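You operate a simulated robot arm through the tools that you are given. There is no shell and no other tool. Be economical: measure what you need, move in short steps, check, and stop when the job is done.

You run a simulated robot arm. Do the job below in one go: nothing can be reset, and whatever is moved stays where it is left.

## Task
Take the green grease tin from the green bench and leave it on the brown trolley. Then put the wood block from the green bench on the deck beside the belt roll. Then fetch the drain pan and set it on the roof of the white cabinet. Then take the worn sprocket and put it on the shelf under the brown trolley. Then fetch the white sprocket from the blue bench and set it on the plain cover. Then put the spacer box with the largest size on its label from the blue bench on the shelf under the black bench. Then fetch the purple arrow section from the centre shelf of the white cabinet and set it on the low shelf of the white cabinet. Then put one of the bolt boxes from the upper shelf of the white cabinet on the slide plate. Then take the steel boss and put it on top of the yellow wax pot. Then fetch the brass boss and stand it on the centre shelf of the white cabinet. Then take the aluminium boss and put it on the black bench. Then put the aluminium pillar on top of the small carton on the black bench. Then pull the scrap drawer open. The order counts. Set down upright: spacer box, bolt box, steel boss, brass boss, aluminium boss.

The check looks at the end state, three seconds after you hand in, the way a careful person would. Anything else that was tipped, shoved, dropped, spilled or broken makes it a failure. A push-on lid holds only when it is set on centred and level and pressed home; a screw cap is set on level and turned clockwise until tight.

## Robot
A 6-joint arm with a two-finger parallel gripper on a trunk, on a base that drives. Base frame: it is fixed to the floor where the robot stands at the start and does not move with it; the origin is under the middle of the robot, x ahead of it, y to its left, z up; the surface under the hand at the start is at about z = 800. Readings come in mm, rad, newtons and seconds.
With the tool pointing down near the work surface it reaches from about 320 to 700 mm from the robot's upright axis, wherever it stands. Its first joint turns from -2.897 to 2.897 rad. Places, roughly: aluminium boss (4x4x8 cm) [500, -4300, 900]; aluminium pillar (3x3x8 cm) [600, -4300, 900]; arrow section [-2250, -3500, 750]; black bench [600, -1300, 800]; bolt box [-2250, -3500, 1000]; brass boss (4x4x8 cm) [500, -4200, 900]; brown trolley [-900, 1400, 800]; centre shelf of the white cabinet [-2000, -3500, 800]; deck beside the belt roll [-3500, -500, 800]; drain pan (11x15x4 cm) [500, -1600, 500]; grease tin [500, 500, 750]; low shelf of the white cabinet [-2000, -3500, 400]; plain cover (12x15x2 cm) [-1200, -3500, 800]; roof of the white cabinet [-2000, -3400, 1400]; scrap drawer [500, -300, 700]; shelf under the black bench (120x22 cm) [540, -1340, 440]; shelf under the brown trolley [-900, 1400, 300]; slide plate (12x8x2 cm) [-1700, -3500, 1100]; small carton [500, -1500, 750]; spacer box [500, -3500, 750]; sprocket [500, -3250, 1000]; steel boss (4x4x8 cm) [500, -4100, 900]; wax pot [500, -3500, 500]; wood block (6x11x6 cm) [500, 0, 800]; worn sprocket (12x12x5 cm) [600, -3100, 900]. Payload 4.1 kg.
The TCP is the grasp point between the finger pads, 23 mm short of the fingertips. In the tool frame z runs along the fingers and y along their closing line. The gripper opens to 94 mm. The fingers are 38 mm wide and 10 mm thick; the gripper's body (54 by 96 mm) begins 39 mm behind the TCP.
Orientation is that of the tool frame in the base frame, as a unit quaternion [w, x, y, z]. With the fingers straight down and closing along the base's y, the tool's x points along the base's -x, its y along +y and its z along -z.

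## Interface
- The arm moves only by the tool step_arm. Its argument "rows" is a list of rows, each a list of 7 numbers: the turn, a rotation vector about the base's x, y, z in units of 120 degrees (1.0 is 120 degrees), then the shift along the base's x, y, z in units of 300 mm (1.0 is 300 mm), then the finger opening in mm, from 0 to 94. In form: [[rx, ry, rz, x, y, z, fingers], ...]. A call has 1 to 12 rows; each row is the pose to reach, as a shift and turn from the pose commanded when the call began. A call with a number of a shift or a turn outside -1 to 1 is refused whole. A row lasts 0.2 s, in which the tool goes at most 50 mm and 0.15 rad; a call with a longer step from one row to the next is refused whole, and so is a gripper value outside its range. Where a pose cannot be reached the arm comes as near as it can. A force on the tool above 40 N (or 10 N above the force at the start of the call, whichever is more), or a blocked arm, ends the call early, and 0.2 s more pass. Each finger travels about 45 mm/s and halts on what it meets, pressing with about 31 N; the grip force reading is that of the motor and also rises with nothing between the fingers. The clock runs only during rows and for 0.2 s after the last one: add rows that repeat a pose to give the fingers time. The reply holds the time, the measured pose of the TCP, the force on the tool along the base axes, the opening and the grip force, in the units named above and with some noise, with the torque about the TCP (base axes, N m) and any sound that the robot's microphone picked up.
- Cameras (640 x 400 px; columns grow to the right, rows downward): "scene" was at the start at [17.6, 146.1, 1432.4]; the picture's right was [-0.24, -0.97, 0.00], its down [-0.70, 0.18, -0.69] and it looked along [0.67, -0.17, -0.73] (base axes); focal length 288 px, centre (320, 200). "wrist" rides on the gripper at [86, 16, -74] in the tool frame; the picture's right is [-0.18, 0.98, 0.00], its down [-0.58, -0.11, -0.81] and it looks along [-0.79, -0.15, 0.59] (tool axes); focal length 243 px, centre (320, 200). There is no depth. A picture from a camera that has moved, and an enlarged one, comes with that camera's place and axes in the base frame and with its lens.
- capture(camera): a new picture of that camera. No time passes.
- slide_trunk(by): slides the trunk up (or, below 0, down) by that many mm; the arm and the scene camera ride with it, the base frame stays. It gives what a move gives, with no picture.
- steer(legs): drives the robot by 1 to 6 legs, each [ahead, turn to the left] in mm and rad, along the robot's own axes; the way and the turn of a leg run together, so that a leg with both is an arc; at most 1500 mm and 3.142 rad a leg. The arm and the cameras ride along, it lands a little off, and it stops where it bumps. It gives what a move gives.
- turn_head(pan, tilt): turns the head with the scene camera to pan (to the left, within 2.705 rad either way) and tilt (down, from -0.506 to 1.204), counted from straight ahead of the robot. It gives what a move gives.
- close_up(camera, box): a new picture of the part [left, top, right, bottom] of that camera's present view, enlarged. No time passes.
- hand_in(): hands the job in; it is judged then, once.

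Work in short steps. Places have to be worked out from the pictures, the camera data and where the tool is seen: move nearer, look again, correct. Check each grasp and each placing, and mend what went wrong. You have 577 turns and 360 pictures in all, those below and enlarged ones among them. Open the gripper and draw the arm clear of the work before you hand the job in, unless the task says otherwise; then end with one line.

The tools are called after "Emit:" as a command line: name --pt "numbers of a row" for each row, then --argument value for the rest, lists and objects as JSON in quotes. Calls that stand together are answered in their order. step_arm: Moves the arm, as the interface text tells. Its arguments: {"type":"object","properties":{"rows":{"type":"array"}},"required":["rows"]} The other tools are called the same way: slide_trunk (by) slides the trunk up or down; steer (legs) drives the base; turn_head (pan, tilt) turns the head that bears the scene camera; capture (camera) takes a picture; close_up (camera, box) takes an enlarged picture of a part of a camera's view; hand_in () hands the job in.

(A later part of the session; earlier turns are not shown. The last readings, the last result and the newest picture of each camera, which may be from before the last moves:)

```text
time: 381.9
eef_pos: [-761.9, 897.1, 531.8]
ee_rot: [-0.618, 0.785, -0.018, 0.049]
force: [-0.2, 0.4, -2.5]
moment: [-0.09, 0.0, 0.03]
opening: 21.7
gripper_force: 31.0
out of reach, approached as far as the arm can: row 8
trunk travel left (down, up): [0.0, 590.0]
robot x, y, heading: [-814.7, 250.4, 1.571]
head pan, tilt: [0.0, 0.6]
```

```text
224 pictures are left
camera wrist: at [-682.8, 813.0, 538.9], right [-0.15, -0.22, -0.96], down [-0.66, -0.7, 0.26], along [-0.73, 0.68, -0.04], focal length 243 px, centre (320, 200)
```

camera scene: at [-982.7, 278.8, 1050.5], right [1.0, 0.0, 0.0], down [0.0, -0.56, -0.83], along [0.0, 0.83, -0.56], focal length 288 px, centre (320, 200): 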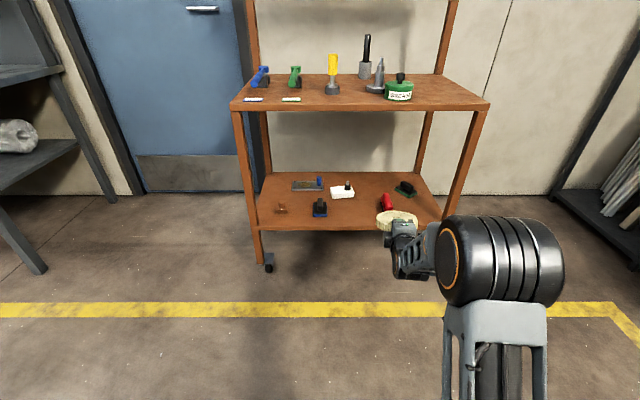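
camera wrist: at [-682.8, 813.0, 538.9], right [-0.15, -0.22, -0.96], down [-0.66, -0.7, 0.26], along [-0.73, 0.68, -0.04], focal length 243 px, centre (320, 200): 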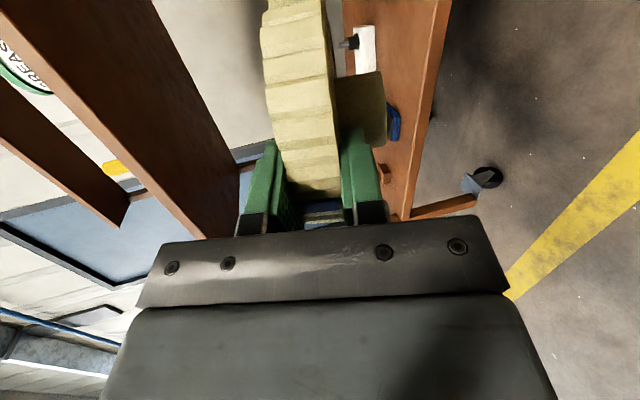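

The sprocket now lies flat, hub down. I level it, centre it at x -830 and lower it to shelf height here in the open first.

Emit:
step_arm --pt "0.03 0 0.02 -0.06 0 -0.1 10" --pt "0.06 0 0.04 -0.12 0 -0.2 10" --pt "0.08 0 0.045 -0.18 0 -0.3 10" --pt "0.08 0 0.045 -0.228 0 -0.4 10" --pt "0.08 0 0.045 -0.228 0 -0.48 10" --pt "0.08 0 0.045 -0.228 0 -0.55 10"

Emit:
capture --camera "scene"

```text
time: 383.3
eef_pos: [-830.8, 895.2, 367.5]
ee_rot: [-0.683, 0.73, 0.016, 0.018]
force: [0.0, 0.2, -2.8]
moment: [-0.12, -0.02, -0.01]
opening: 21.9
gripper_force: 30.8
trunk travel left (down, up): [0.0, 590.0]
robot x, y, heading: [-813.4, 251.4, 1.569]
head pan, tilt: [0.0, 0.6]
```

```text
223 pictures are left
camera scene: at [-982.7, 278.9, 1050.4], right [1.0, 0.0, 0.0], down [0.0, -0.56, -0.83], along [0.0, 0.83, -0.56], focal length 288 px, centre (320, 200)
```

scene: 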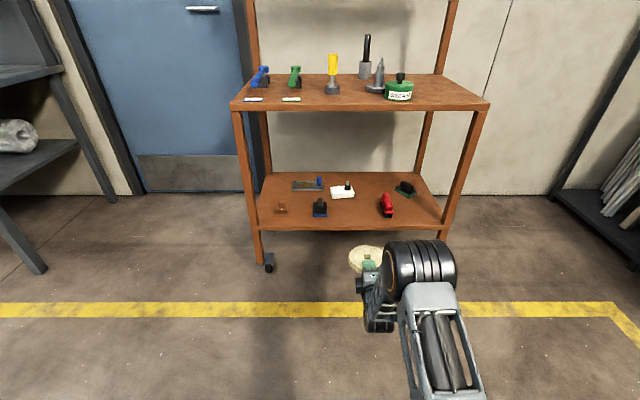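

Reached level at z 367. I measure the shelf's front edge with an enlarged view, then drive ahead and compare.

Emit:
close_up --camera "scene" --box '[240, 160, 460, 290]'

Emit:
steer --legs '[[180, 0]]'

Emit:
close_up --camera "scene" --box '[200, 180, 480, 350]'

```text
2.91 times, centred on (350, 225) of scene
camera zoom: at [-982.7, 278.9, 1050.4], right [1.0, 0.0, 0.0], down [0.0, -0.56, -0.83], along [0.0, 0.83, -0.56], focal length 837 px, centre (233, 127)
```

zoom: 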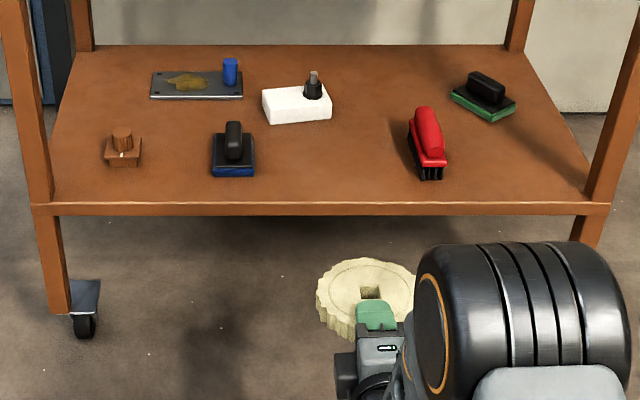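

```text
time: 384.8
eef_pos: [-829.6, 1078.6, 368.0]
ee_rot: [-0.682, 0.731, 0.016, 0.018]
force: [0.8, 0.3, -2.7]
moment: [-0.08, 0.01, -0.03]
opening: 21.8
gripper_force: 30.9
trunk travel left (down, up): [0.0, 590.0]
robot x, y, heading: [-813.2, 435.5, 1.57]
head pan, tilt: [0.0, 0.6]
```

```text
2.29 times, centred on (340, 265) of scene
camera zoom: at [-982.3, 461.1, 1050.4], right [1.0, 0.0, 0.0], down [0.0, -0.57, -0.82], along [0.0, 0.82, -0.57], focal length 657 px, centre (274, 51)
```

zoom: 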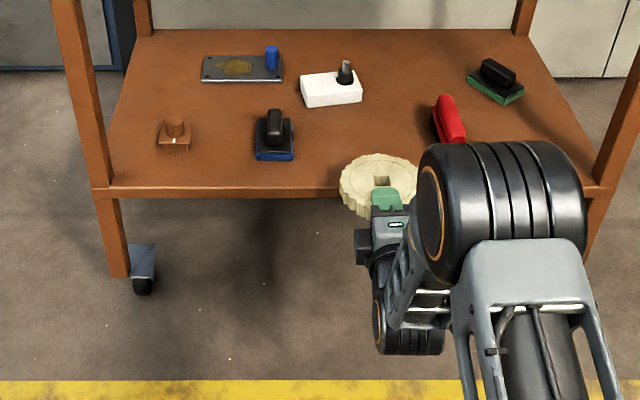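

The shelf edge is at y 1163, z 322. I raise the sprocket 15 mm for clearance and drive 105 mm ahead.

Emit:
step_arm --pt "0.01 0 0 0 0 0.03 10" --pt "0.02 0 0 0 0 0.05 10"

Emit:
steer --legs '[[107, 0]]'

Emit:
close_up --camera "scene" --box '[240, 210, 460, 350]'

Emit:
capture --camera "wrist"

```text
time: 385.4
eef_pos: [-829.6, 1078.9, 383.2]
ee_rot: [-0.697, 0.717, 0.016, 0.018]
force: [0.8, -0.9, -1.5]
moment: [-0.09, 0.0, -0.01]
opening: 21.5
gripper_force: 30.8
trunk travel left (down, up): [0.0, 590.0]
robot x, y, heading: [-817.1, 429.6, 1.57]
head pan, tilt: [0.0, 0.6]
```

```text
time: 386.6
eef_pos: [-829.4, 1183.6, 381.6]
ee_rot: [-0.698, 0.716, 0.016, 0.018]
force: [0.5, 0.6, -3.0]
moment: [-0.08, 0.01, 0.01]
opening: 22.1
gripper_force: 30.9
trunk travel left (down, up): [0.0, 590.0]
robot x, y, heading: [-814.1, 539.4, 1.567]
head pan, tilt: [0.0, 0.6]
```

```text
2.86 times, centred on (350, 280) of scene
camera zoom: at [-982.1, 566.5, 1050.4], right [1.0, 0.0, 0.0], down [0.0, -0.57, -0.82], along [0.0, 0.82, -0.57], focal length 822 px, centre (234, -29)
```

zoom: 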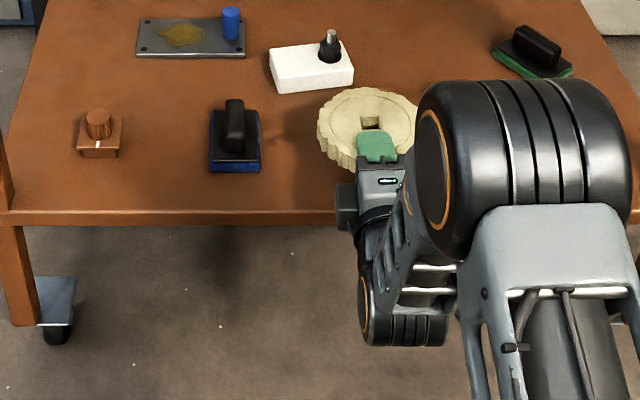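

```text
219 pictures are left
camera wrist: at [-742.7, 1108.1, 374.0], right [-0.14, -0.03, -0.99], down [-0.59, -0.8, 0.1], along [-0.8, 0.6, 0.1], focal length 243 px, centre (320, 200)
```

wrist: 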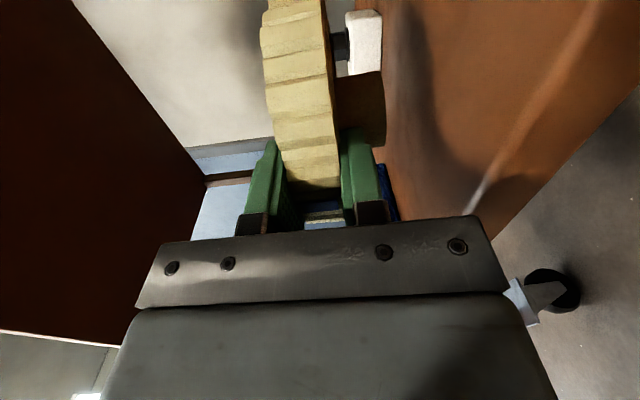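

Positioned. I lower in small steps till the hub touches the shelf.

Emit:
step_arm --pt "0 0 0 0 0 -0.02 10" --pt "0 0 0 0 0 -0.04 10" --pt "0 0 0 0 0 -0.05 10" --pt "0 0 0 0 0 -0.06 10"

Emit:
step_arm --pt "0 0 0 0 0 -0.007 10" --pt "0 0 0 0 0 -0.014 10"

```text
time: 387.6
eef_pos: [-829.5, 1183.0, 365.0]
ee_rot: [-0.697, 0.717, 0.016, 0.019]
force: [0.3, -0.7, -1.7]
moment: [-0.1, 0.02, 0.01]
opening: 21.6
gripper_force: 31.3
trunk travel left (down, up): [0.0, 590.0]
robot x, y, heading: [-813.4, 537.8, 1.571]
head pan, tilt: [0.0, 0.6]
```

```text
time: 388.1
eef_pos: [-830.3, 1183.7, 361.7]
ee_rot: [-0.697, 0.716, 0.015, 0.019]
force: [0.2, 0.7, -2.7]
moment: [-0.11, 0.01, -0.01]
opening: 21.7
gripper_force: 30.8
trunk travel left (down, up): [0.0, 590.0]
robot x, y, heading: [-817.8, 537.2, 1.57]
head pan, tilt: [0.0, 0.6]
```

Emit:
step_arm --pt "0 0 0 0 0 -0.007 10" --pt "0 0 0 0 0 -0.014 10" --pt "0 0 0 0 0 -0.021 10"

Emit:
capture --camera "wrist"

```text
time: 388.9
eef_pos: [-830.8, 1184.0, 356.8]
ee_rot: [-0.699, 0.714, 0.015, 0.019]
force: [1.0, -2.8, 8.5]
moment: [0.36, 0.12, 0.01]
opening: 21.6
gripper_force: 31.2
trunk travel left (down, up): [0.0, 590.0]
robot x, y, heading: [-817.8, 538.3, 1.57]
head pan, tilt: [0.0, 0.6]
```

```text
218 pictures are left
camera wrist: at [-743.1, 1108.5, 347.5], right [-0.14, -0.02, -0.99], down [-0.59, -0.8, 0.1], along [-0.8, 0.6, 0.1], focal length 243 px, centre (320, 200)
```

wrist: 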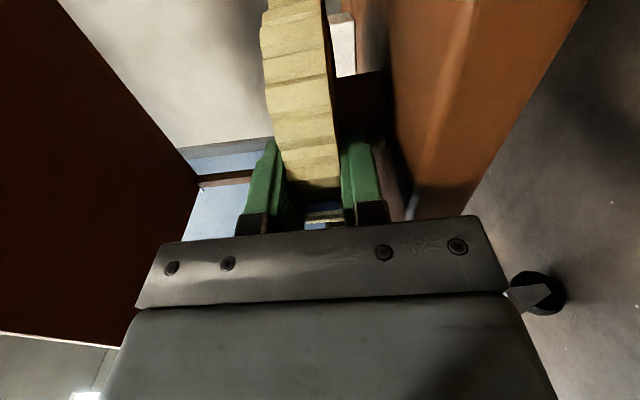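

The hub stands on the shelf. I open slightly and back the base out.

Emit:
step_arm --pt "0 0 0 0 0 0.004 26" --pt "0 0 0 0 0 0.004 32" --pt "0 0 0 0 0 0.004 36" --pt "0 0 0 0 -0.03 0.004 36" --pt "0 0 0 0 -0.08 0.004 36"

Emit:
capture --camera "wrist"

Emit:
close_up --camera "scene" --box '[240, 210, 460, 350]'

```text
time: 390.1
eef_pos: [-830.9, 1160.5, 354.9]
ee_rot: [-0.698, 0.716, 0.015, 0.019]
force: [-0.5, 0.0, 0.2]
moment: [0.03, -0.01, -0.01]
opening: 35.8
gripper_force: 0.1
trunk travel left (down, up): [0.0, 590.0]
robot x, y, heading: [-816.8, 540.0, 1.568]
head pan, tilt: [0.0, 0.6]
```

```text
217 pictures are left
camera wrist: at [-743.4, 1084.5, 346.8], right [-0.14, -0.03, -0.99], down [-0.59, -0.8, 0.1], along [-0.8, 0.6, 0.1], focal length 243 px, centre (320, 200)
```

wrist: 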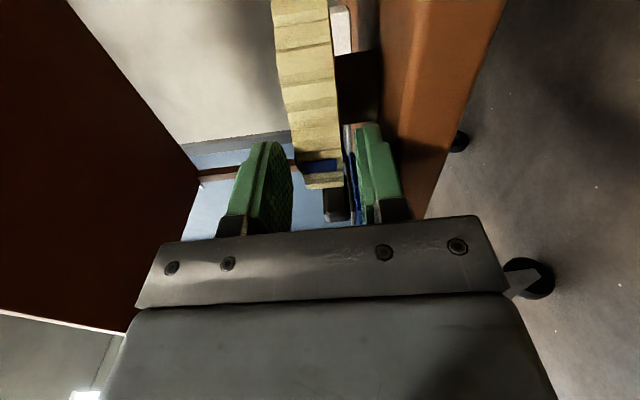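

```text
2.86 times, centred on (350, 280) of scene
camera zoom: at [-982.1, 566.4, 1050.4], right [1.0, 0.0, 0.0], down [0.0, -0.56, -0.83], along [0.0, 0.83, -0.56], focal length 822 px, centre (234, -29)
```

zoom: 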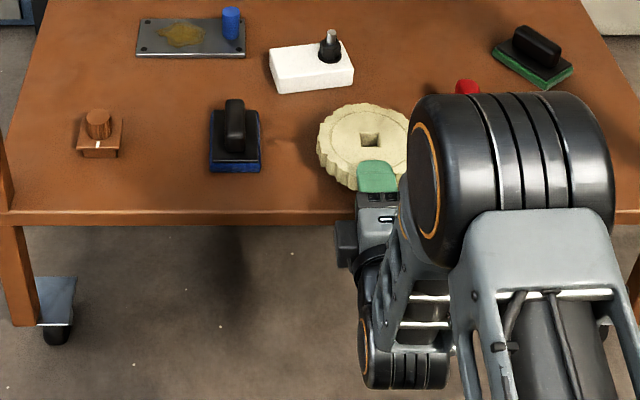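

It sits flat on the shelf. I back away and check.

Emit:
steer --legs '[[-300, 0]]'

Emit:
close_up --camera "scene" --box '[240, 160, 460, 290]'

```text
time: 392.2
eef_pos: [-835.3, 859.6, 356.1]
ee_rot: [-0.697, 0.716, 0.018, 0.015]
force: [-0.1, -0.7, 0.4]
moment: [0.0, 0.01, -0.02]
opening: 35.9
gripper_force: 0.1
trunk travel left (down, up): [0.0, 590.0]
robot x, y, heading: [-816.8, 241.0, 1.574]
head pan, tilt: [0.0, 0.6]
```

```text
2.91 times, centred on (350, 225) of scene
camera zoom: at [-981.8, 265.4, 1050.4], right [1.0, 0.01, 0.0], down [0.0, -0.56, -0.83], along [0.0, 0.83, -0.56], focal length 837 px, centre (233, 127)
```

zoom: 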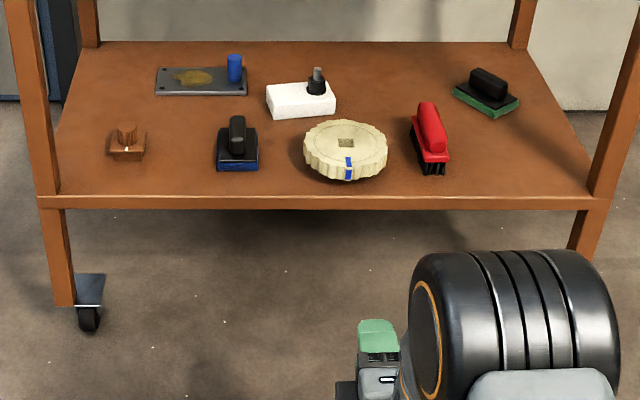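

The worn sprocket lies flat on the shelf. I raise the trunk and return the tool to pointing down, nominal yaw.

Emit:
slide_trunk --by 400

Emit:
step_arm --pt "-0.07 0 0 0 0 0.1 40" --pt "-0.14 0 0 0 0 0.2 40" --pt "-0.21 0 0 0 -0.05 0.3 40" --pt "-0.28 0 0 0 -0.1 0.4 40" --pt "-0.35 0 0 0 -0.15 0.5 40" --pt "-0.42 0 0 0 -0.2 0.6 40" --pt "-0.49 0 0 0 -0.25 0.7 40" --pt "-0.56 0 0 0 -0.3 0.8 40" --pt "-0.63 0 0 0 -0.35 0.9 40" --pt "-0.69 0 0 0 -0.4 1.0 40" --pt "-0.735 0 0 0 -0.4 1.0 40"

Emit:
step_arm --pt "0 0 -0.07 0 0 0.05 40" --pt "0 0 -0.14 0 0 0.1 40" --pt "0 0 -0.21 0 0 0.15 40" --pt "0 0 -0.28 0 0 0.2 40" --pt "0 0 -0.35 0 0 0.2 40" --pt "0 0 -0.42 0 0 0.2 40" --pt "0 0 -0.49 0 0 0.2 40" --pt "0 0 -0.56 0 0 0.2 40" --pt "0 0 -0.63 0 0 0.2 40" --pt "0 0 -0.7 0 0 0.2 40" --pt "0 0 -0.75 0 0 0.2 40"

```text
time: 396.0
eef_pos: [-835.5, 859.8, 755.9]
ee_rot: [-0.698, 0.716, 0.018, 0.016]
force: [-0.3, 0.0, 0.8]
moment: [0.01, -0.02, 0.03]
opening: 35.9
gripper_force: 0.1
trunk travel left (down, up): [-400.0, 190.0]
robot x, y, heading: [-813.3, 238.8, 1.576]
head pan, tilt: [0.0, 0.6]
```

```text
time: 398.4
eef_pos: [-833.4, 740.6, 1055.5]
ee_rot: [-0.002, 1.0, 0.023, -0.001]
force: [-0.1, -0.9, 0.1]
moment: [-0.03, -0.01, -0.02]
opening: 40.0
gripper_force: 0.1
out of reach, approached as far as the arm can: row 6
trunk travel left (down, up): [-400.0, 190.0]
robot x, y, heading: [-816.2, 238.1, 1.575]
head pan, tilt: [0.0, 0.6]
```

```text
time: 400.8
eef_pos: [-835.3, 739.9, 1116.0]
ee_rot: [-0.003, 0.722, -0.692, 0.001]
force: [0.4, -1.0, -0.1]
moment: [0.0, 0.03, 0.01]
opening: 40.2
gripper_force: 0.1
trunk travel left (down, up): [-400.0, 190.0]
robot x, y, heading: [-816.3, 235.0, 1.577]
head pan, tilt: [0.0, 0.6]
```

I drive back to the blue bench for the white sprocket.

Emit:
steer --legs '[[0, -2.254], [854, 0], [0, -0.894], [1500, 0], [1360, 0], [0, 1.571]]'

Emit:
turn_head --pan 0.0 --tilt 0.8

Emit:
capture --camera "scene"

```text
time: 430.2
eef_pos: [211.6, -3175.4, 1115.5]
ee_rot: [0.0, 0.017, 1.0, -0.003]
force: [0.0, -0.7, -0.5]
moment: [0.03, 0.02, -0.02]
opening: 40.1
gripper_force: 0.0
trunk travel left (down, up): [-400.0, 190.0]
robot x, y, heading: [-287.1, -3156.9, -0.073]
head pan, tilt: [0.0, 0.6]
```

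```text
time: 430.9
eef_pos: [211.7, -3175.2, 1116.0]
ee_rot: [0.001, 0.017, 1.0, -0.003]
force: [0.5, 0.0, -0.4]
moment: [0.01, 0.02, 0.01]
opening: 40.2
gripper_force: 0.1
trunk travel left (down, up): [-400.0, 190.0]
robot x, y, heading: [-290.3, -3154.8, -0.074]
head pan, tilt: [0.0, 0.799]
```

```text
214 pictures are left
camera scene: at [-255.5, -2989.7, 1433.6], right [-0.08, -1.0, 0.0], down [-0.71, 0.06, -0.7], along [0.7, -0.05, -0.72], focal length 288 px, centre (320, 200)
```

scene: 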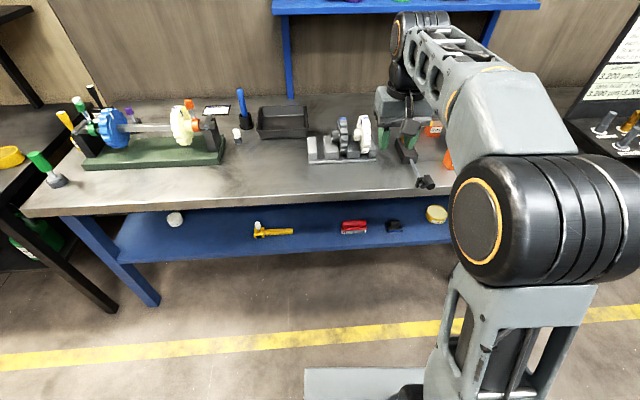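

I drive ahead and move the hand above the white sprocket near [585, -3205].

Emit:
steer --legs '[[0, 0.074], [292, 0]]'

Emit:
step_arm --pt "0 0 0 0.06 -0.08 -0.05 60" --pt "0 0 0 0.12 -0.16 -0.1 60" --pt "0 0 0 0.18 -0.2 -0.2 60" --pt "0 0 0 0.2 -0.2 -0.28 60"

Emit:
capture --camera "wrist"

Emit:
close_up --camera "scene" --box '[270, 110, 430, 210]'

```text
time: 433.4
eef_pos: [506.7, -3135.0, 1116.8]
ee_rot: [0.001, -0.023, 1.0, -0.003]
force: [0.1, -0.7, -0.7]
moment: [0.01, 0.02, 0.02]
opening: 40.1
gripper_force: 0.0
trunk travel left (down, up): [-400.0, 190.0]
robot x, y, heading: [7.7, -3153.0, 0.007]
head pan, tilt: [0.0, 0.799]
```

```text
time: 434.4
eef_pos: [566.5, -3194.6, 1033.5]
ee_rot: [0.001, -0.022, 1.0, -0.002]
force: [-0.8, 0.5, 0.1]
moment: [-0.01, 0.04, 0.04]
opening: 60.2
gripper_force: 0.0
trunk travel left (down, up): [-400.0, 190.0]
robot x, y, heading: [6.2, -3158.1, 0.004]
head pan, tilt: [0.0, 0.799]
```

```text
213 pictures are left
camera wrist: at [479.9, -3182.6, 1107.8], right [0.14, 0.99, 0.0], down [0.58, -0.08, 0.81], along [0.8, -0.12, -0.59], focal length 243 px, centre (320, 200)
```

wrist: 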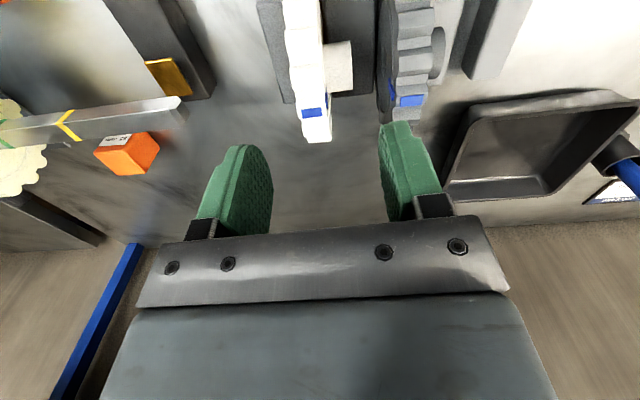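

```text
4.00 times, centred on (350, 160) of scene
camera zoom: at [25.4, -2987.5, 1433.6], right [0.0, -1.0, 0.0], down [-0.72, 0.0, -0.7], along [0.7, 0.0, -0.72], focal length 1150 px, centre (200, 360)
```

zoom: 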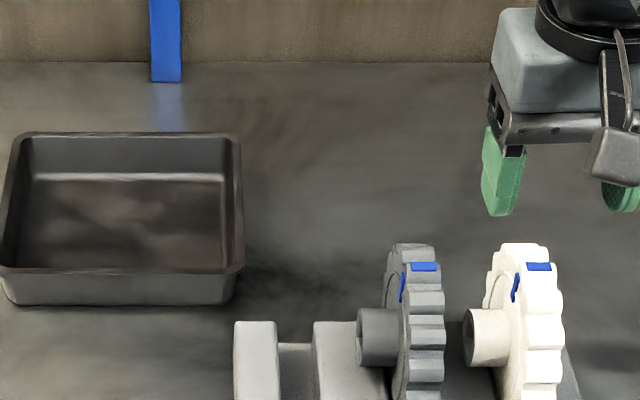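

The white rim's top is at about [595, -3207, 931]. I align the yaw and lower around it, tips above the hub, then close.

Emit:
step_arm --pt "0 0 -0.021 0.05 -0.041 -0.1 56" --pt "0 0 -0.021 0.085 -0.041 -0.22 56" --pt "0 0 -0.021 0.085 -0.041 -0.3 56"

Emit:
capture --camera "wrist"

Emit:
close_up --camera "scene" --box '[330, 110, 450, 210]'

```text
time: 435.2
eef_pos: [592.0, -3207.2, 941.9]
ee_rot: [0.001, 0.0, 1.0, -0.003]
force: [-0.3, -0.1, -1.0]
moment: [0.03, 0.01, -0.01]
opening: 56.2
gripper_force: 0.1
trunk travel left (down, up): [-400.0, 190.0]
robot x, y, heading: [3.8, -3150.8, -0.003]
head pan, tilt: [0.0, 0.799]
```

```text
211 pictures are left
camera wrist: at [506.6, -3190.8, 1018.3], right [0.18, 0.98, 0.0], down [0.58, -0.1, 0.81], along [0.79, -0.15, -0.59], focal length 243 px, centre (320, 200)
```

wrist: 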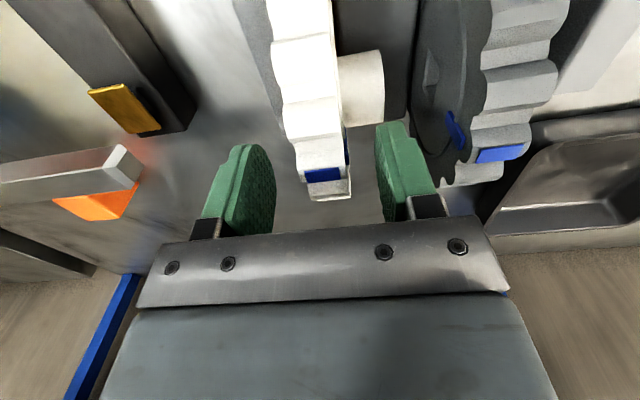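

```text
4.00 times, centred on (390, 160) of scene
camera zoom: at [25.4, -2987.5, 1433.6], right [0.0, -1.0, 0.0], down [-0.72, 0.0, -0.7], along [0.7, 0.0, -0.72], focal length 1150 px, centre (40, 360)
```

zoom: 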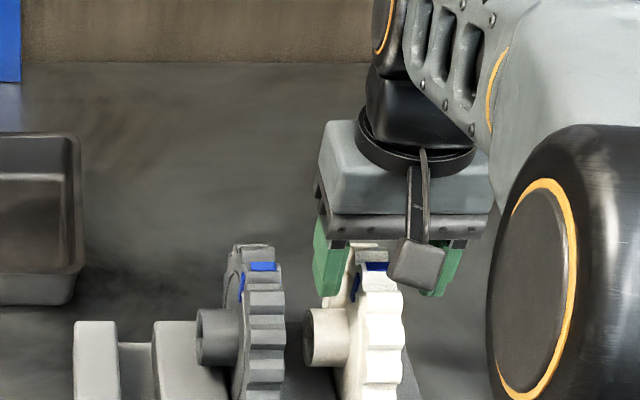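

Aligned. I lower the last 25 mm and close.

Emit:
step_arm --pt "0 0 0 0 0 -0.05 56" --pt "0 0 0 0 0 -0.085 56" --pt "0 0 0 0 0 -0.085 40" --pt "0 0 0 0 0 -0.085 20" --pt "0 0 0 0 0 -0.085 10" --pt "0 0 0 0 0 -0.085 10" --pt "0 0 0 0 0 -0.05 10" --pt "0 0 0 0 0 0.1 10" --pt "0 0 0 0 0 0.25 10" --pt "0 0 0 0 0 0.4 10" --pt "0 0 0 0 0 0.55 10"

Emit:
capture --camera "wrist"

```text
time: 437.6
eef_pos: [590.8, -3210.0, 1106.7]
ee_rot: [0.0, 0.0, 1.0, -0.003]
force: [-0.1, -0.2, -1.8]
moment: [0.01, -0.02, 0.0]
opening: 21.9
gripper_force: 30.8
trunk travel left (down, up): [-400.0, 190.0]
robot x, y, heading: [4.2, -3156.2, -0.001]
head pan, tilt: [0.0, 0.799]
```

```text
209 pictures are left
camera wrist: at [505.1, -3192.7, 1183.1], right [0.18, 0.98, 0.0], down [0.58, -0.1, 0.81], along [0.79, -0.15, -0.59], focal length 243 px, centre (320, 200)
```

wrist: 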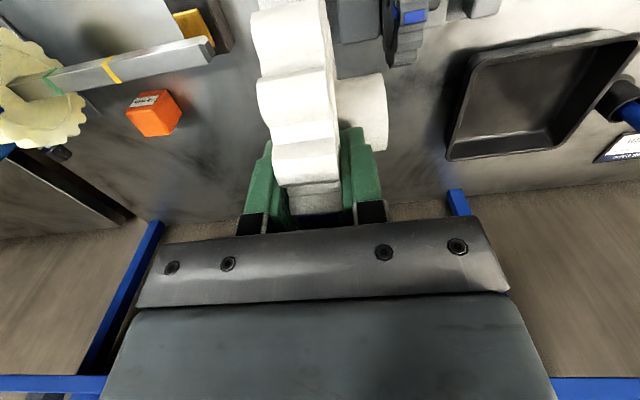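

The white sprocket is held. I retract the arm, back off and turn toward the blue trolley to find the plain cover.

Emit:
step_arm --pt "0 0 0 -0.15 0 0.05 10" --pt "0 0 0 -0.3 0.03 0.1 10" --pt "0 0 0 -0.45 0.06 0.15 10" --pt "0 0 0 -0.6 0.1 0.2 10"

Emit:
steer --legs '[[-280, 0], [0, 2.9]]'

Emit:
turn_head --pan 0.3 --tilt 0.5

Emit:
capture --camera "scene"

```text
time: 438.6
eef_pos: [412.2, -3178.4, 1166.8]
ee_rot: [0.001, -0.001, 1.0, -0.002]
force: [-0.1, 0.2, -2.6]
moment: [-0.02, 0.02, 0.01]
opening: 22.0
gripper_force: 30.9
trunk travel left (down, up): [-400.0, 190.0]
robot x, y, heading: [6.0, -3158.4, -0.002]
head pan, tilt: [0.0, 0.799]
```

```text
time: 447.4
eef_pos: [-670.9, -3043.1, 1166.5]
ee_rot: [-0.003, 0.994, -0.106, -0.001]
force: [0.6, -0.9, -1.9]
moment: [0.0, -0.07, -0.02]
opening: 22.0
gripper_force: 31.2
trunk travel left (down, up): [-400.0, 190.0]
robot x, y, heading: [-273.1, -3157.5, 2.935]
head pan, tilt: [0.0, 0.799]
```

```text
time: 448.2
eef_pos: [-669.3, -3043.9, 1166.5]
ee_rot: [-0.003, 0.994, -0.106, -0.001]
force: [0.1, -0.2, -2.8]
moment: [0.03, 0.0, 0.0]
opening: 21.7
gripper_force: 30.6
trunk travel left (down, up): [-400.0, 190.0]
robot x, y, heading: [-281.7, -3157.6, 2.931]
head pan, tilt: [0.3, 0.499]
```

```text
208 pictures are left
camera scene: at [-342.8, -3339.3, 1459.4], right [-0.09, 1.0, 0.0], down [0.48, 0.04, -0.88], along [-0.87, -0.08, -0.48], focal length 288 px, centre (320, 200)
```

scene: 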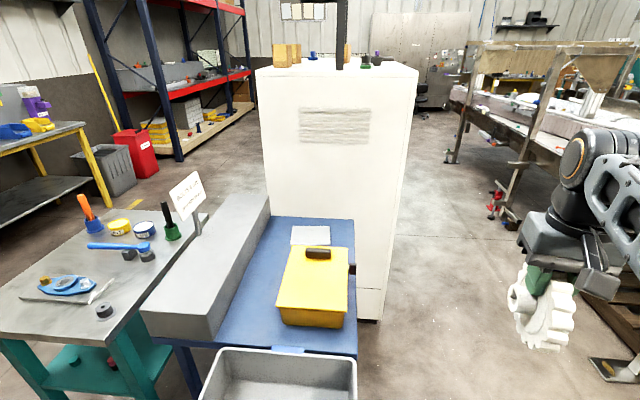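

The light plate behind the yellow box matches the plain cover. I enlarge it.

Emit:
close_up --camera "scene" --box '[200, 190, 380, 350]'

```text
2.50 times, centred on (290, 270) of scene
camera zoom: at [-342.8, -3339.3, 1459.4], right [-0.09, 1.0, 0.0], down [0.48, 0.04, -0.88], along [-0.87, -0.08, -0.48], focal length 719 px, centre (395, 25)
```

zoom: 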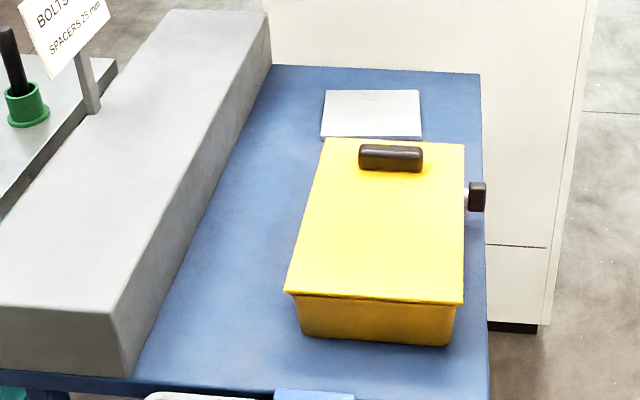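

The plain cover lies at about [-1253, -3463]. I drive to the trolley's +y side, keeping clear of the cabinet corner, and face it.

Emit:
steer --legs '[[0, -0.123], [812, 0], [0, 1.904]]'

Emit:
turn_head --pan -0.2 --tilt 0.8

Emit:
capture --camera "scene"

Emit:
capture --camera "wrist"

```text
time: 457.6
eef_pos: [-1089.6, -3291.3, 1167.3]
ee_rot: [-0.001, 0.727, 0.686, -0.003]
force: [-0.4, -0.8, -1.4]
moment: [0.02, 0.01, -0.02]
opening: 21.8
gripper_force: 31.0
trunk travel left (down, up): [-400.0, 190.0]
robot x, y, heading: [-1037.7, -2885.2, -1.628]
head pan, tilt: [0.3, 0.499]
```

```text
time: 458.5
eef_pos: [-1089.6, -3291.0, 1166.9]
ee_rot: [-0.002, 0.728, 0.686, -0.003]
force: [-0.4, 0.3, -2.3]
moment: [0.01, -0.04, 0.0]
opening: 21.7
gripper_force: 31.0
trunk travel left (down, up): [-400.0, 190.0]
robot x, y, heading: [-1042.2, -2885.2, -1.628]
head pan, tilt: [-0.201, 0.799]
```

```text
206 pictures are left
camera scene: at [-890.2, -2913.9, 1433.6], right [-0.97, 0.25, 0.0], down [0.18, 0.69, -0.7], along [-0.18, -0.67, -0.72], focal length 288 px, centre (320, 200)
```

scene: 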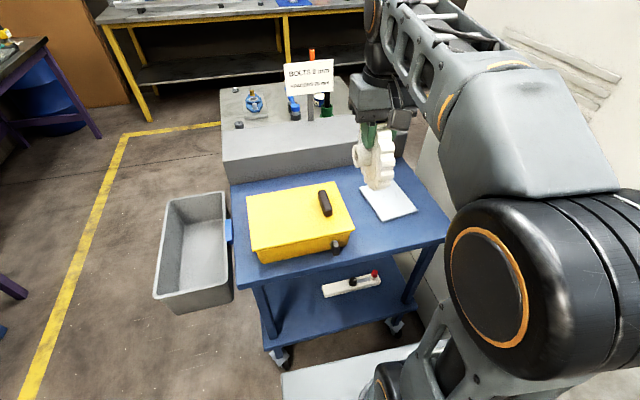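

```text
205 pictures are left
camera wrist: at [-1067.4, -3206.3, 1242.2], right [0.97, -0.24, 0.0], down [-0.14, -0.57, 0.81], along [-0.2, -0.78, -0.59], focal length 243 px, centre (320, 200)
```

wrist: 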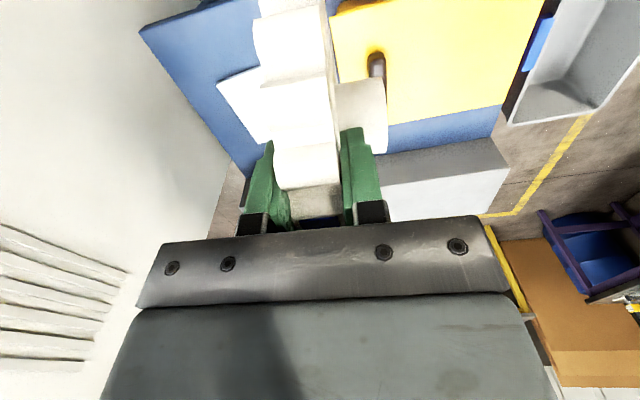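

Combining both views puts the cover's top at [-1258, -3464, 790]. I yaw the tool +90° and then tilt it forward to lay the sprocket flat, hub down.

Emit:
step_arm --pt "0 0 0.07 0 0 0 10" --pt "0 0 0.14 0 0 0 10" --pt "0 0 0.21 0 0 0 10" --pt "0 0 0.28 0 0 0 10" --pt "0 0 0.35 0 0 0 10" --pt "0 0 0.42 0 0 0 10" --pt "0 0 0.49 0 0 0 10" --pt "0 0 0.56 0 0 0 10" --pt "0 0 0.63 0 0 0 10" --pt "0 0 0.7 0 0 0 10" --pt "0 0 0.765 0 0 0 10"

Emit:
step_arm --pt "-0.07 0 0 0 -0.03 -0.02 10" --pt "-0.14 0 0 0 -0.06 -0.05 10" --pt "-0.21 0 0 0 -0.1 -0.08 10" --pt "-0.28 0 0 0 -0.14 -0.12 10" --pt "-0.35 0 0 0 -0.18 -0.18 10" --pt "-0.42 0 0 0 -0.22 -0.24 10" --pt "-0.49 0 0 0 -0.26 -0.3 10" --pt "-0.56 0 0 0 -0.3 -0.36 10" --pt "-0.63 0 0 0 -0.3 -0.42 10" --pt "-0.7 0 0 0 -0.3 -0.48 10" --pt "-0.74 0 0 0 -0.3 -0.54 10"

Emit:
capture --camera "scene"

```text
time: 460.9
eef_pos: [-1087.9, -3291.1, 1166.5]
ee_rot: [0.001, 0.011, 1.0, -0.003]
force: [0.1, 1.0, -2.6]
moment: [0.0, 0.0, 0.01]
opening: 21.9
gripper_force: 30.5
trunk travel left (down, up): [-400.0, 190.0]
robot x, y, heading: [-1042.0, -2886.5, -1.626]
head pan, tilt: [-0.201, 0.799]
```

```text
time: 463.3
eef_pos: [-1074.6, -3367.0, 1132.2]
ee_rot: [0.008, 0.013, 0.823, -0.568]
force: [0.0, 0.0, -2.7]
moment: [0.11, -0.03, 0.02]
opening: 21.7
gripper_force: 30.7
out of reach, approached as far as the arm can: row 8, 9, 10, 11
trunk travel left (down, up): [-400.0, 190.0]
robot x, y, heading: [-1034.7, -2886.9, -1.623]
head pan, tilt: [-0.201, 0.799]
```

```text
204 pictures are left
camera scene: at [-890.3, -2914.1, 1433.5], right [-0.97, 0.25, 0.0], down [0.18, 0.69, -0.7], along [-0.18, -0.67, -0.72], focal length 288 px, centre (320, 200)
```

scene: 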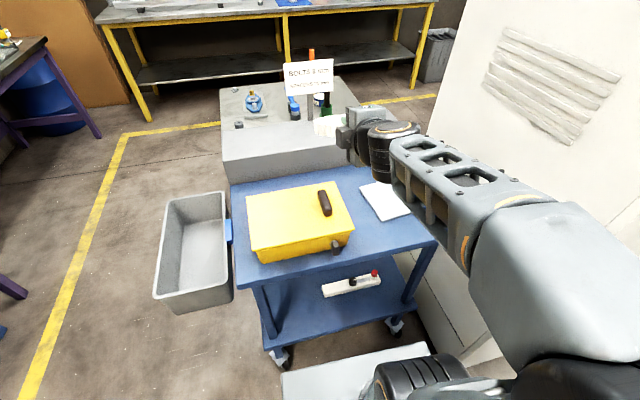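

Nearly level; the wrist frees up lower down. I shift over the cover's x, away from the yellow box, and lower while finishing the tilt.

Emit:
step_arm --pt "0 0 0 -0.12 0 -0.03 10" --pt "0 0 0 -0.24 0 -0.06 10" --pt "0 0 0 -0.36 0 -0.1 10" --pt "0 0 0 -0.48 0 -0.15 10" --pt "0 0 0 -0.6 0 -0.2 10" --pt "-0.04 0 0 -0.6 0 -0.3 10" --pt "-0.08 0 0 -0.6 0 -0.4 10" --pt "-0.12 0 0 -0.6 0 -0.5 10" --pt "-0.15 0 0 -0.6 0 -0.6 10" --pt "-0.15 0 0 -0.6 0 -0.7 10"

Emit:
capture --camera "scene"

Emit:
capture --camera "wrist"

```text
time: 465.5
eef_pos: [-1179.8, -3327.6, 1217.2]
ee_rot: [0.016, 0.045, 0.775, -0.63]
force: [-0.4, 0.4, -2.8]
moment: [0.08, -0.04, 0.04]
opening: 21.5
gripper_force: 30.8
out of reach, approached as far as the arm can: row 1, 2, 3, 4, 5, 6, 7, 8, 9, 10
trunk travel left (down, up): [-400.0, 190.0]
robot x, y, heading: [-1042.0, -2886.2, -1.629]
head pan, tilt: [-0.201, 0.799]
```

```text
203 pictures are left
camera scene: at [-891.2, -2914.9, 1433.6], right [-0.97, 0.25, 0.0], down [0.18, 0.69, -0.7], along [-0.18, -0.67, -0.72], focal length 288 px, centre (320, 200)
```

scene: 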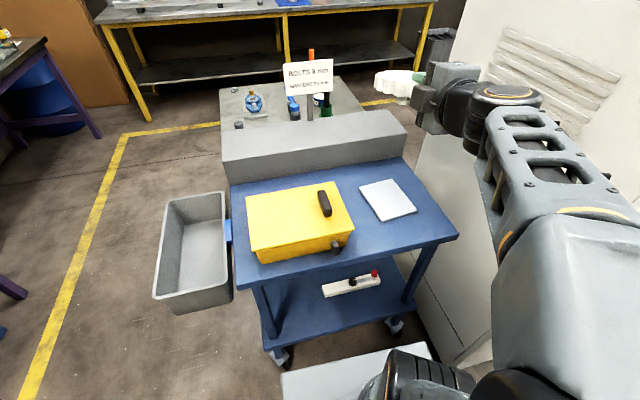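

```text
202 pictures are left
camera wrist: at [-1261.9, -3247.0, 1211.0], right [0.27, 0.19, -0.94], down [0.59, 0.74, 0.32], along [0.76, -0.65, 0.09], focal length 243 px, centre (320, 200)
```

wrist: 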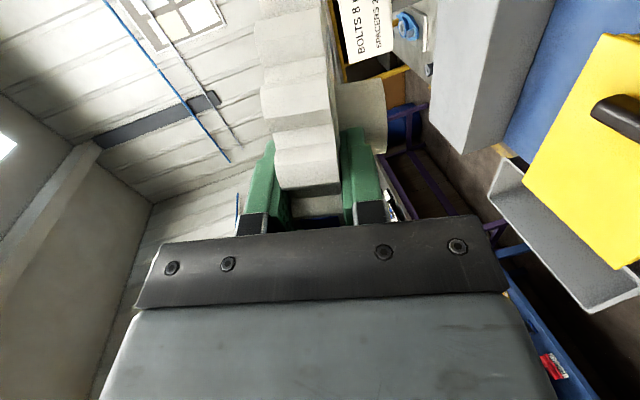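

The arm took an awkward branch there. I tilt back toward vertical while lowering, then approach again from a lower, more extended pose.

Emit:
step_arm --pt "0.07 0 0 0 -0.02 -0.05 10" --pt "0.14 0 0 0 -0.05 -0.12 10" --pt "0.21 0 0 0 -0.08 -0.22 10" --pt "0.28 0 0 0 -0.1 -0.32 10" --pt "0.35 0 0 0 -0.12 -0.42 10" --pt "0.4 0 0 0 -0.14 -0.52 10" --pt "0.4 0 0 0 -0.16 -0.62 10" --pt "0.4 0 0 0 -0.18 -0.72 10"

Emit:
capture --camera "scene"

```text
time: 467.3
eef_pos: [-1180.1, -3380.4, 994.6]
ee_rot: [-0.004, 0.046, 0.964, -0.26]
force: [0.4, 0.2, -2.2]
moment: [0.03, -0.02, 0.04]
opening: 21.8
gripper_force: 30.5
trunk travel left (down, up): [-400.0, 190.0]
robot x, y, heading: [-1040.2, -2885.0, -1.628]
head pan, tilt: [-0.201, 0.799]
```

```text
201 pictures are left
camera scene: at [-890.3, -2913.9, 1433.6], right [-0.97, 0.25, 0.0], down [0.18, 0.69, -0.7], along [-0.18, -0.67, -0.72], focal length 288 px, centre (320, 200)
```

scene: 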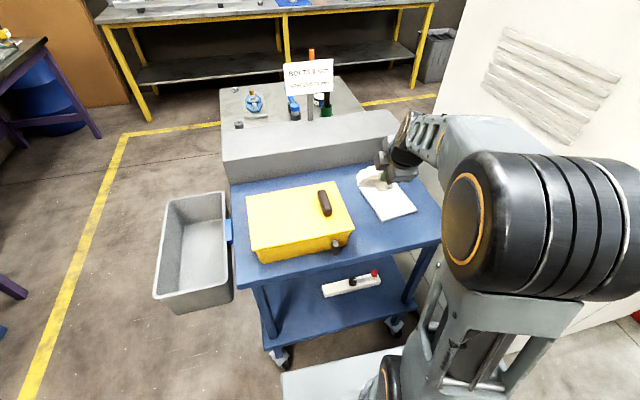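

Emit:
step_arm --pt "-0.06 0 0.01 -0.05 -0.02 -0.05 10" --pt "-0.12 0 0.02 -0.1 -0.04 -0.1 10" --pt "-0.18 0 0.03 -0.15 -0.06 -0.14 10" --pt "-0.24 0 0.04 -0.2 -0.08 -0.18 10" --pt "-0.3 0 0.044 -0.25 -0.1 -0.22 10" --pt "-0.36 0 0.044 -0.26 -0.1 -0.25 10" --pt "-0.42 0 0.044 -0.26 -0.1 -0.28 10" --pt "-0.46 0 0.044 -0.26 -0.1 -0.3 10"

Emit:
capture --camera "scene"

Emit:
capture --camera "wrist"

```text
time: 469.1
eef_pos: [-1289.7, -3531.7, 1177.7]
ee_rot: [0.047, 0.022, 0.786, -0.616]
force: [0.6, 0.2, -2.6]
moment: [0.1, -0.02, -0.03]
opening: 21.9
gripper_force: 31.1
out of reach, approached as far as the arm can: row 3, 4, 5, 6, 7, 8
trunk travel left (down, up): [-400.0, 190.0]
robot x, y, heading: [-1039.7, -2887.5, -1.629]
head pan, tilt: [-0.201, 0.799]
```

```text
200 pictures are left
camera scene: at [-890.5, -2913.9, 1433.6], right [-0.97, 0.25, 0.0], down [0.18, 0.69, -0.7], along [-0.18, -0.67, -0.72], focal length 288 px, centre (320, 200)
```

scene: 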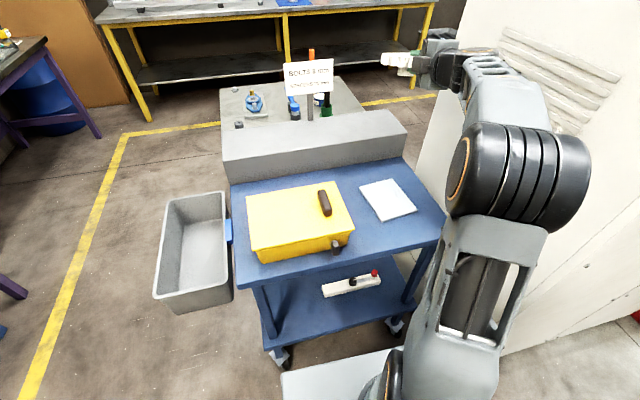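

```text
199 pictures are left
camera wrist: at [-1378.0, -3457.3, 1172.8], right [0.27, 0.24, -0.93], down [0.53, 0.77, 0.36], along [0.8, -0.59, 0.08], focal length 243 px, centre (320, 200)
```

wrist: 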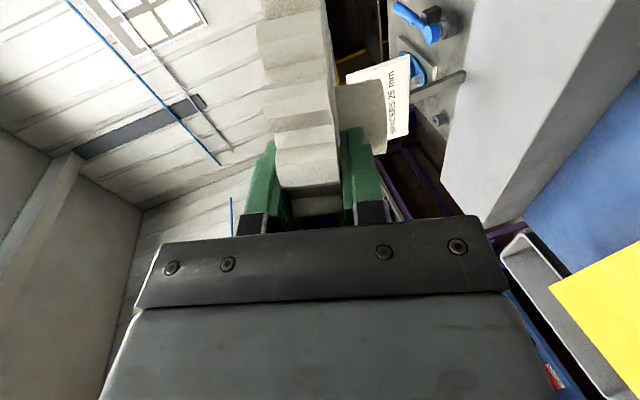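

The level tool is reachable only at about this arm posture, so I use base and trunk instead: back up 113 mm and lower the trunk to bring the sprocket over the cover.

Emit:
steer --legs '[[-113, 0]]'

Emit:
slide_trunk --by -250

Emit:
capture --camera "scene"

Emit:
capture --camera "wrist"

```text
time: 470.3
eef_pos: [-1283.7, -3418.3, 1178.2]
ee_rot: [0.045, 0.021, 0.787, -0.615]
force: [-0.6, 0.0, -1.9]
moment: [0.1, 0.0, 0.0]
opening: 21.5
gripper_force: 30.9
trunk travel left (down, up): [-400.0, 190.0]
robot x, y, heading: [-1031.6, -2773.4, -1.626]
head pan, tilt: [-0.201, 0.799]
```

```text
time: 472.9
eef_pos: [-1283.8, -3419.4, 927.3]
ee_rot: [0.047, 0.021, 0.787, -0.615]
force: [-0.2, -0.8, -2.6]
moment: [0.1, 0.01, -0.01]
opening: 22.0
gripper_force: 30.7
trunk travel left (down, up): [-150.0, 440.0]
robot x, y, heading: [-1030.4, -2775.8, -1.632]
head pan, tilt: [-0.201, 0.799]
```

```text
198 pictures are left
camera scene: at [-884.1, -2801.9, 1183.6], right [-0.97, 0.25, 0.0], down [0.18, 0.69, -0.7], along [-0.18, -0.67, -0.72], focal length 288 px, centre (320, 200)
```

scene: 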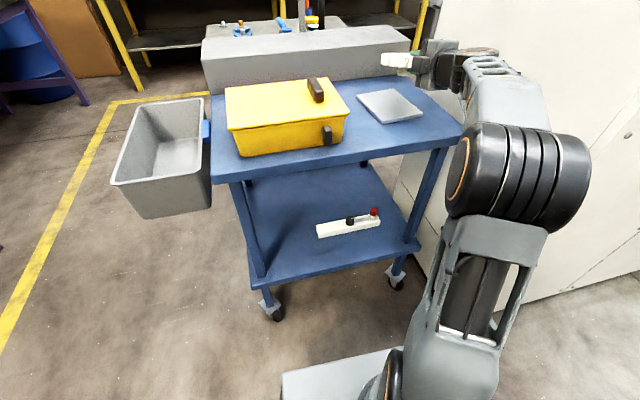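

```text
197 pictures are left
camera wrist: at [-1371.5, -3345.0, 922.8], right [0.27, 0.24, -0.93], down [0.53, 0.77, 0.36], along [0.8, -0.59, 0.08], focal length 243 px, centre (320, 200)
```

wrist: 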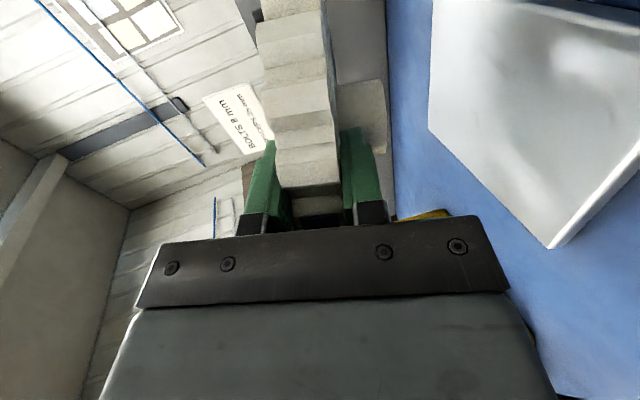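

The cover's centre is about [-1256, -3472]. I level the tool and shift 26 mm, watching whether the arm can do it here.

Emit:
step_arm --pt "0 0.02 0 0.04 -0.01 0 10" --pt "-0.03 0.045 0 0.087 -0.02 0 10" --pt "-0.06 0.045 0 0.087 -0.02 0 10" --pt "-0.1 0.045 0 0.087 -0.02 0 10"

```text
time: 473.9
eef_pos: [-1271.4, -3471.6, 1000.7]
ee_rot: [0.015, -0.009, 0.729, -0.684]
force: [-0.1, 0.5, -2.2]
moment: [0.12, 0.03, -0.03]
opening: 21.6
gripper_force: 31.2
out of reach, approached as far as the arm can: row 1, 2, 3, 4
trunk travel left (down, up): [-150.0, 440.0]
robot x, y, heading: [-1034.2, -2773.1, -1.627]
head pan, tilt: [-0.201, 0.799]
```

Orientation is level now but the arm is stretched. I look at how the forearm runs before lowering further.

Emit:
turn_head --pan -0.3 --tilt 0.6

Emit:
capture --camera "scene"

```text
time: 474.6
eef_pos: [-1270.7, -3470.4, 1001.5]
ee_rot: [0.014, -0.008, 0.731, -0.683]
force: [0.8, -0.2, -3.2]
moment: [0.09, -0.02, 0.03]
opening: 22.0
gripper_force: 30.9
trunk travel left (down, up): [-150.0, 440.0]
robot x, y, heading: [-1030.4, -2774.8, -1.633]
head pan, tilt: [-0.3, 0.6]
```

```text
196 pictures are left
camera scene: at [-894.4, -2806.7, 1200.4], right [-0.94, 0.35, 0.0], down [0.2, 0.53, -0.82], along [-0.29, -0.77, -0.57], focal length 288 px, centre (320, 200)
```

scene: 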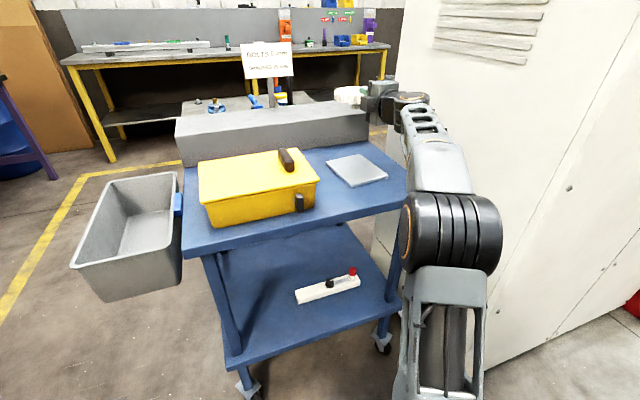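

The forearm stays in front of the trolley edge, so this posture works. I back up 46 mm with a slight turn, then lower the trunk most of the way.

Emit:
steer --legs '[[-46, 0.018]]'

Emit:
slide_trunk --by -110

Emit:
turn_head --pan -0.3 --tilt 0.5

Emit:
close_up --camera "scene" --box '[290, 70, 470, 230]'

Emit:
capture --camera "wrist"

```text
time: 475.5
eef_pos: [-1255.9, -3430.6, 1000.4]
ee_rot: [0.021, -0.016, 0.729, -0.684]
force: [0.2, -0.7, -2.5]
moment: [0.08, 0.02, 0.0]
opening: 21.9
gripper_force: 31.6
trunk travel left (down, up): [-150.0, 440.0]
robot x, y, heading: [-1030.9, -2727.9, -1.607]
head pan, tilt: [-0.3, 0.6]
```

```text
time: 476.9
eef_pos: [-1256.1, -3430.0, 890.9]
ee_rot: [0.021, -0.016, 0.73, -0.683]
force: [0.1, -0.1, -3.2]
moment: [0.11, 0.01, 0.0]
opening: 21.8
gripper_force: 31.3
trunk travel left (down, up): [-40.0, 550.0]
robot x, y, heading: [-1026.8, -2728.4, -1.606]
head pan, tilt: [-0.3, 0.6]
```

```text
time: 477.6
eef_pos: [-1256.1, -3429.1, 890.7]
ee_rot: [0.021, -0.017, 0.729, -0.684]
force: [-0.7, 0.1, -1.9]
moment: [0.07, 0.04, 0.01]
opening: 21.8
gripper_force: 31.0
trunk travel left (down, up): [-40.0, 550.0]
robot x, y, heading: [-1032.7, -2726.9, -1.61]
head pan, tilt: [-0.3, 0.499]
```

```text
2.50 times, centred on (380, 150) of scene
camera zoom: at [-892.6, -2760.7, 1099.5], right [-0.94, 0.33, 0.0], down [0.16, 0.45, -0.88], along [-0.29, -0.83, -0.48], focal length 719 px, centre (170, 325)
```

zoom: 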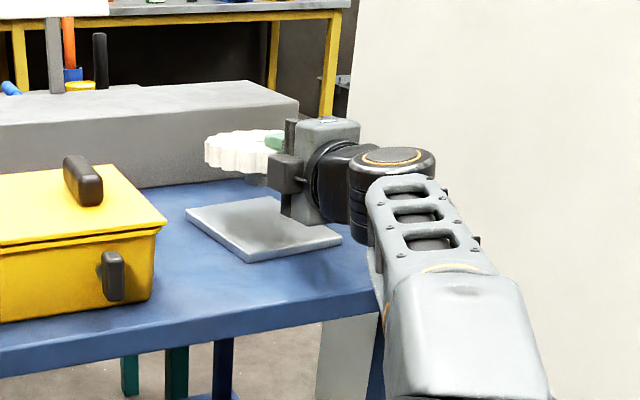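

```text
194 pictures are left
camera wrist: at [-1345.9, -3359.3, 880.2], right [0.19, 0.07, -0.98], down [0.54, 0.83, 0.17], along [0.82, -0.56, 0.12], focal length 243 px, centre (320, 200)
```

wrist: 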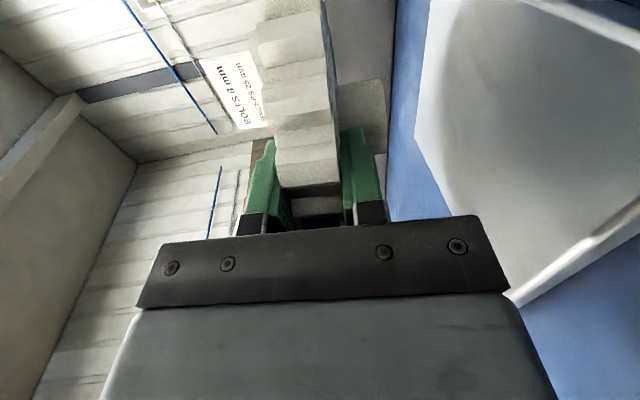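

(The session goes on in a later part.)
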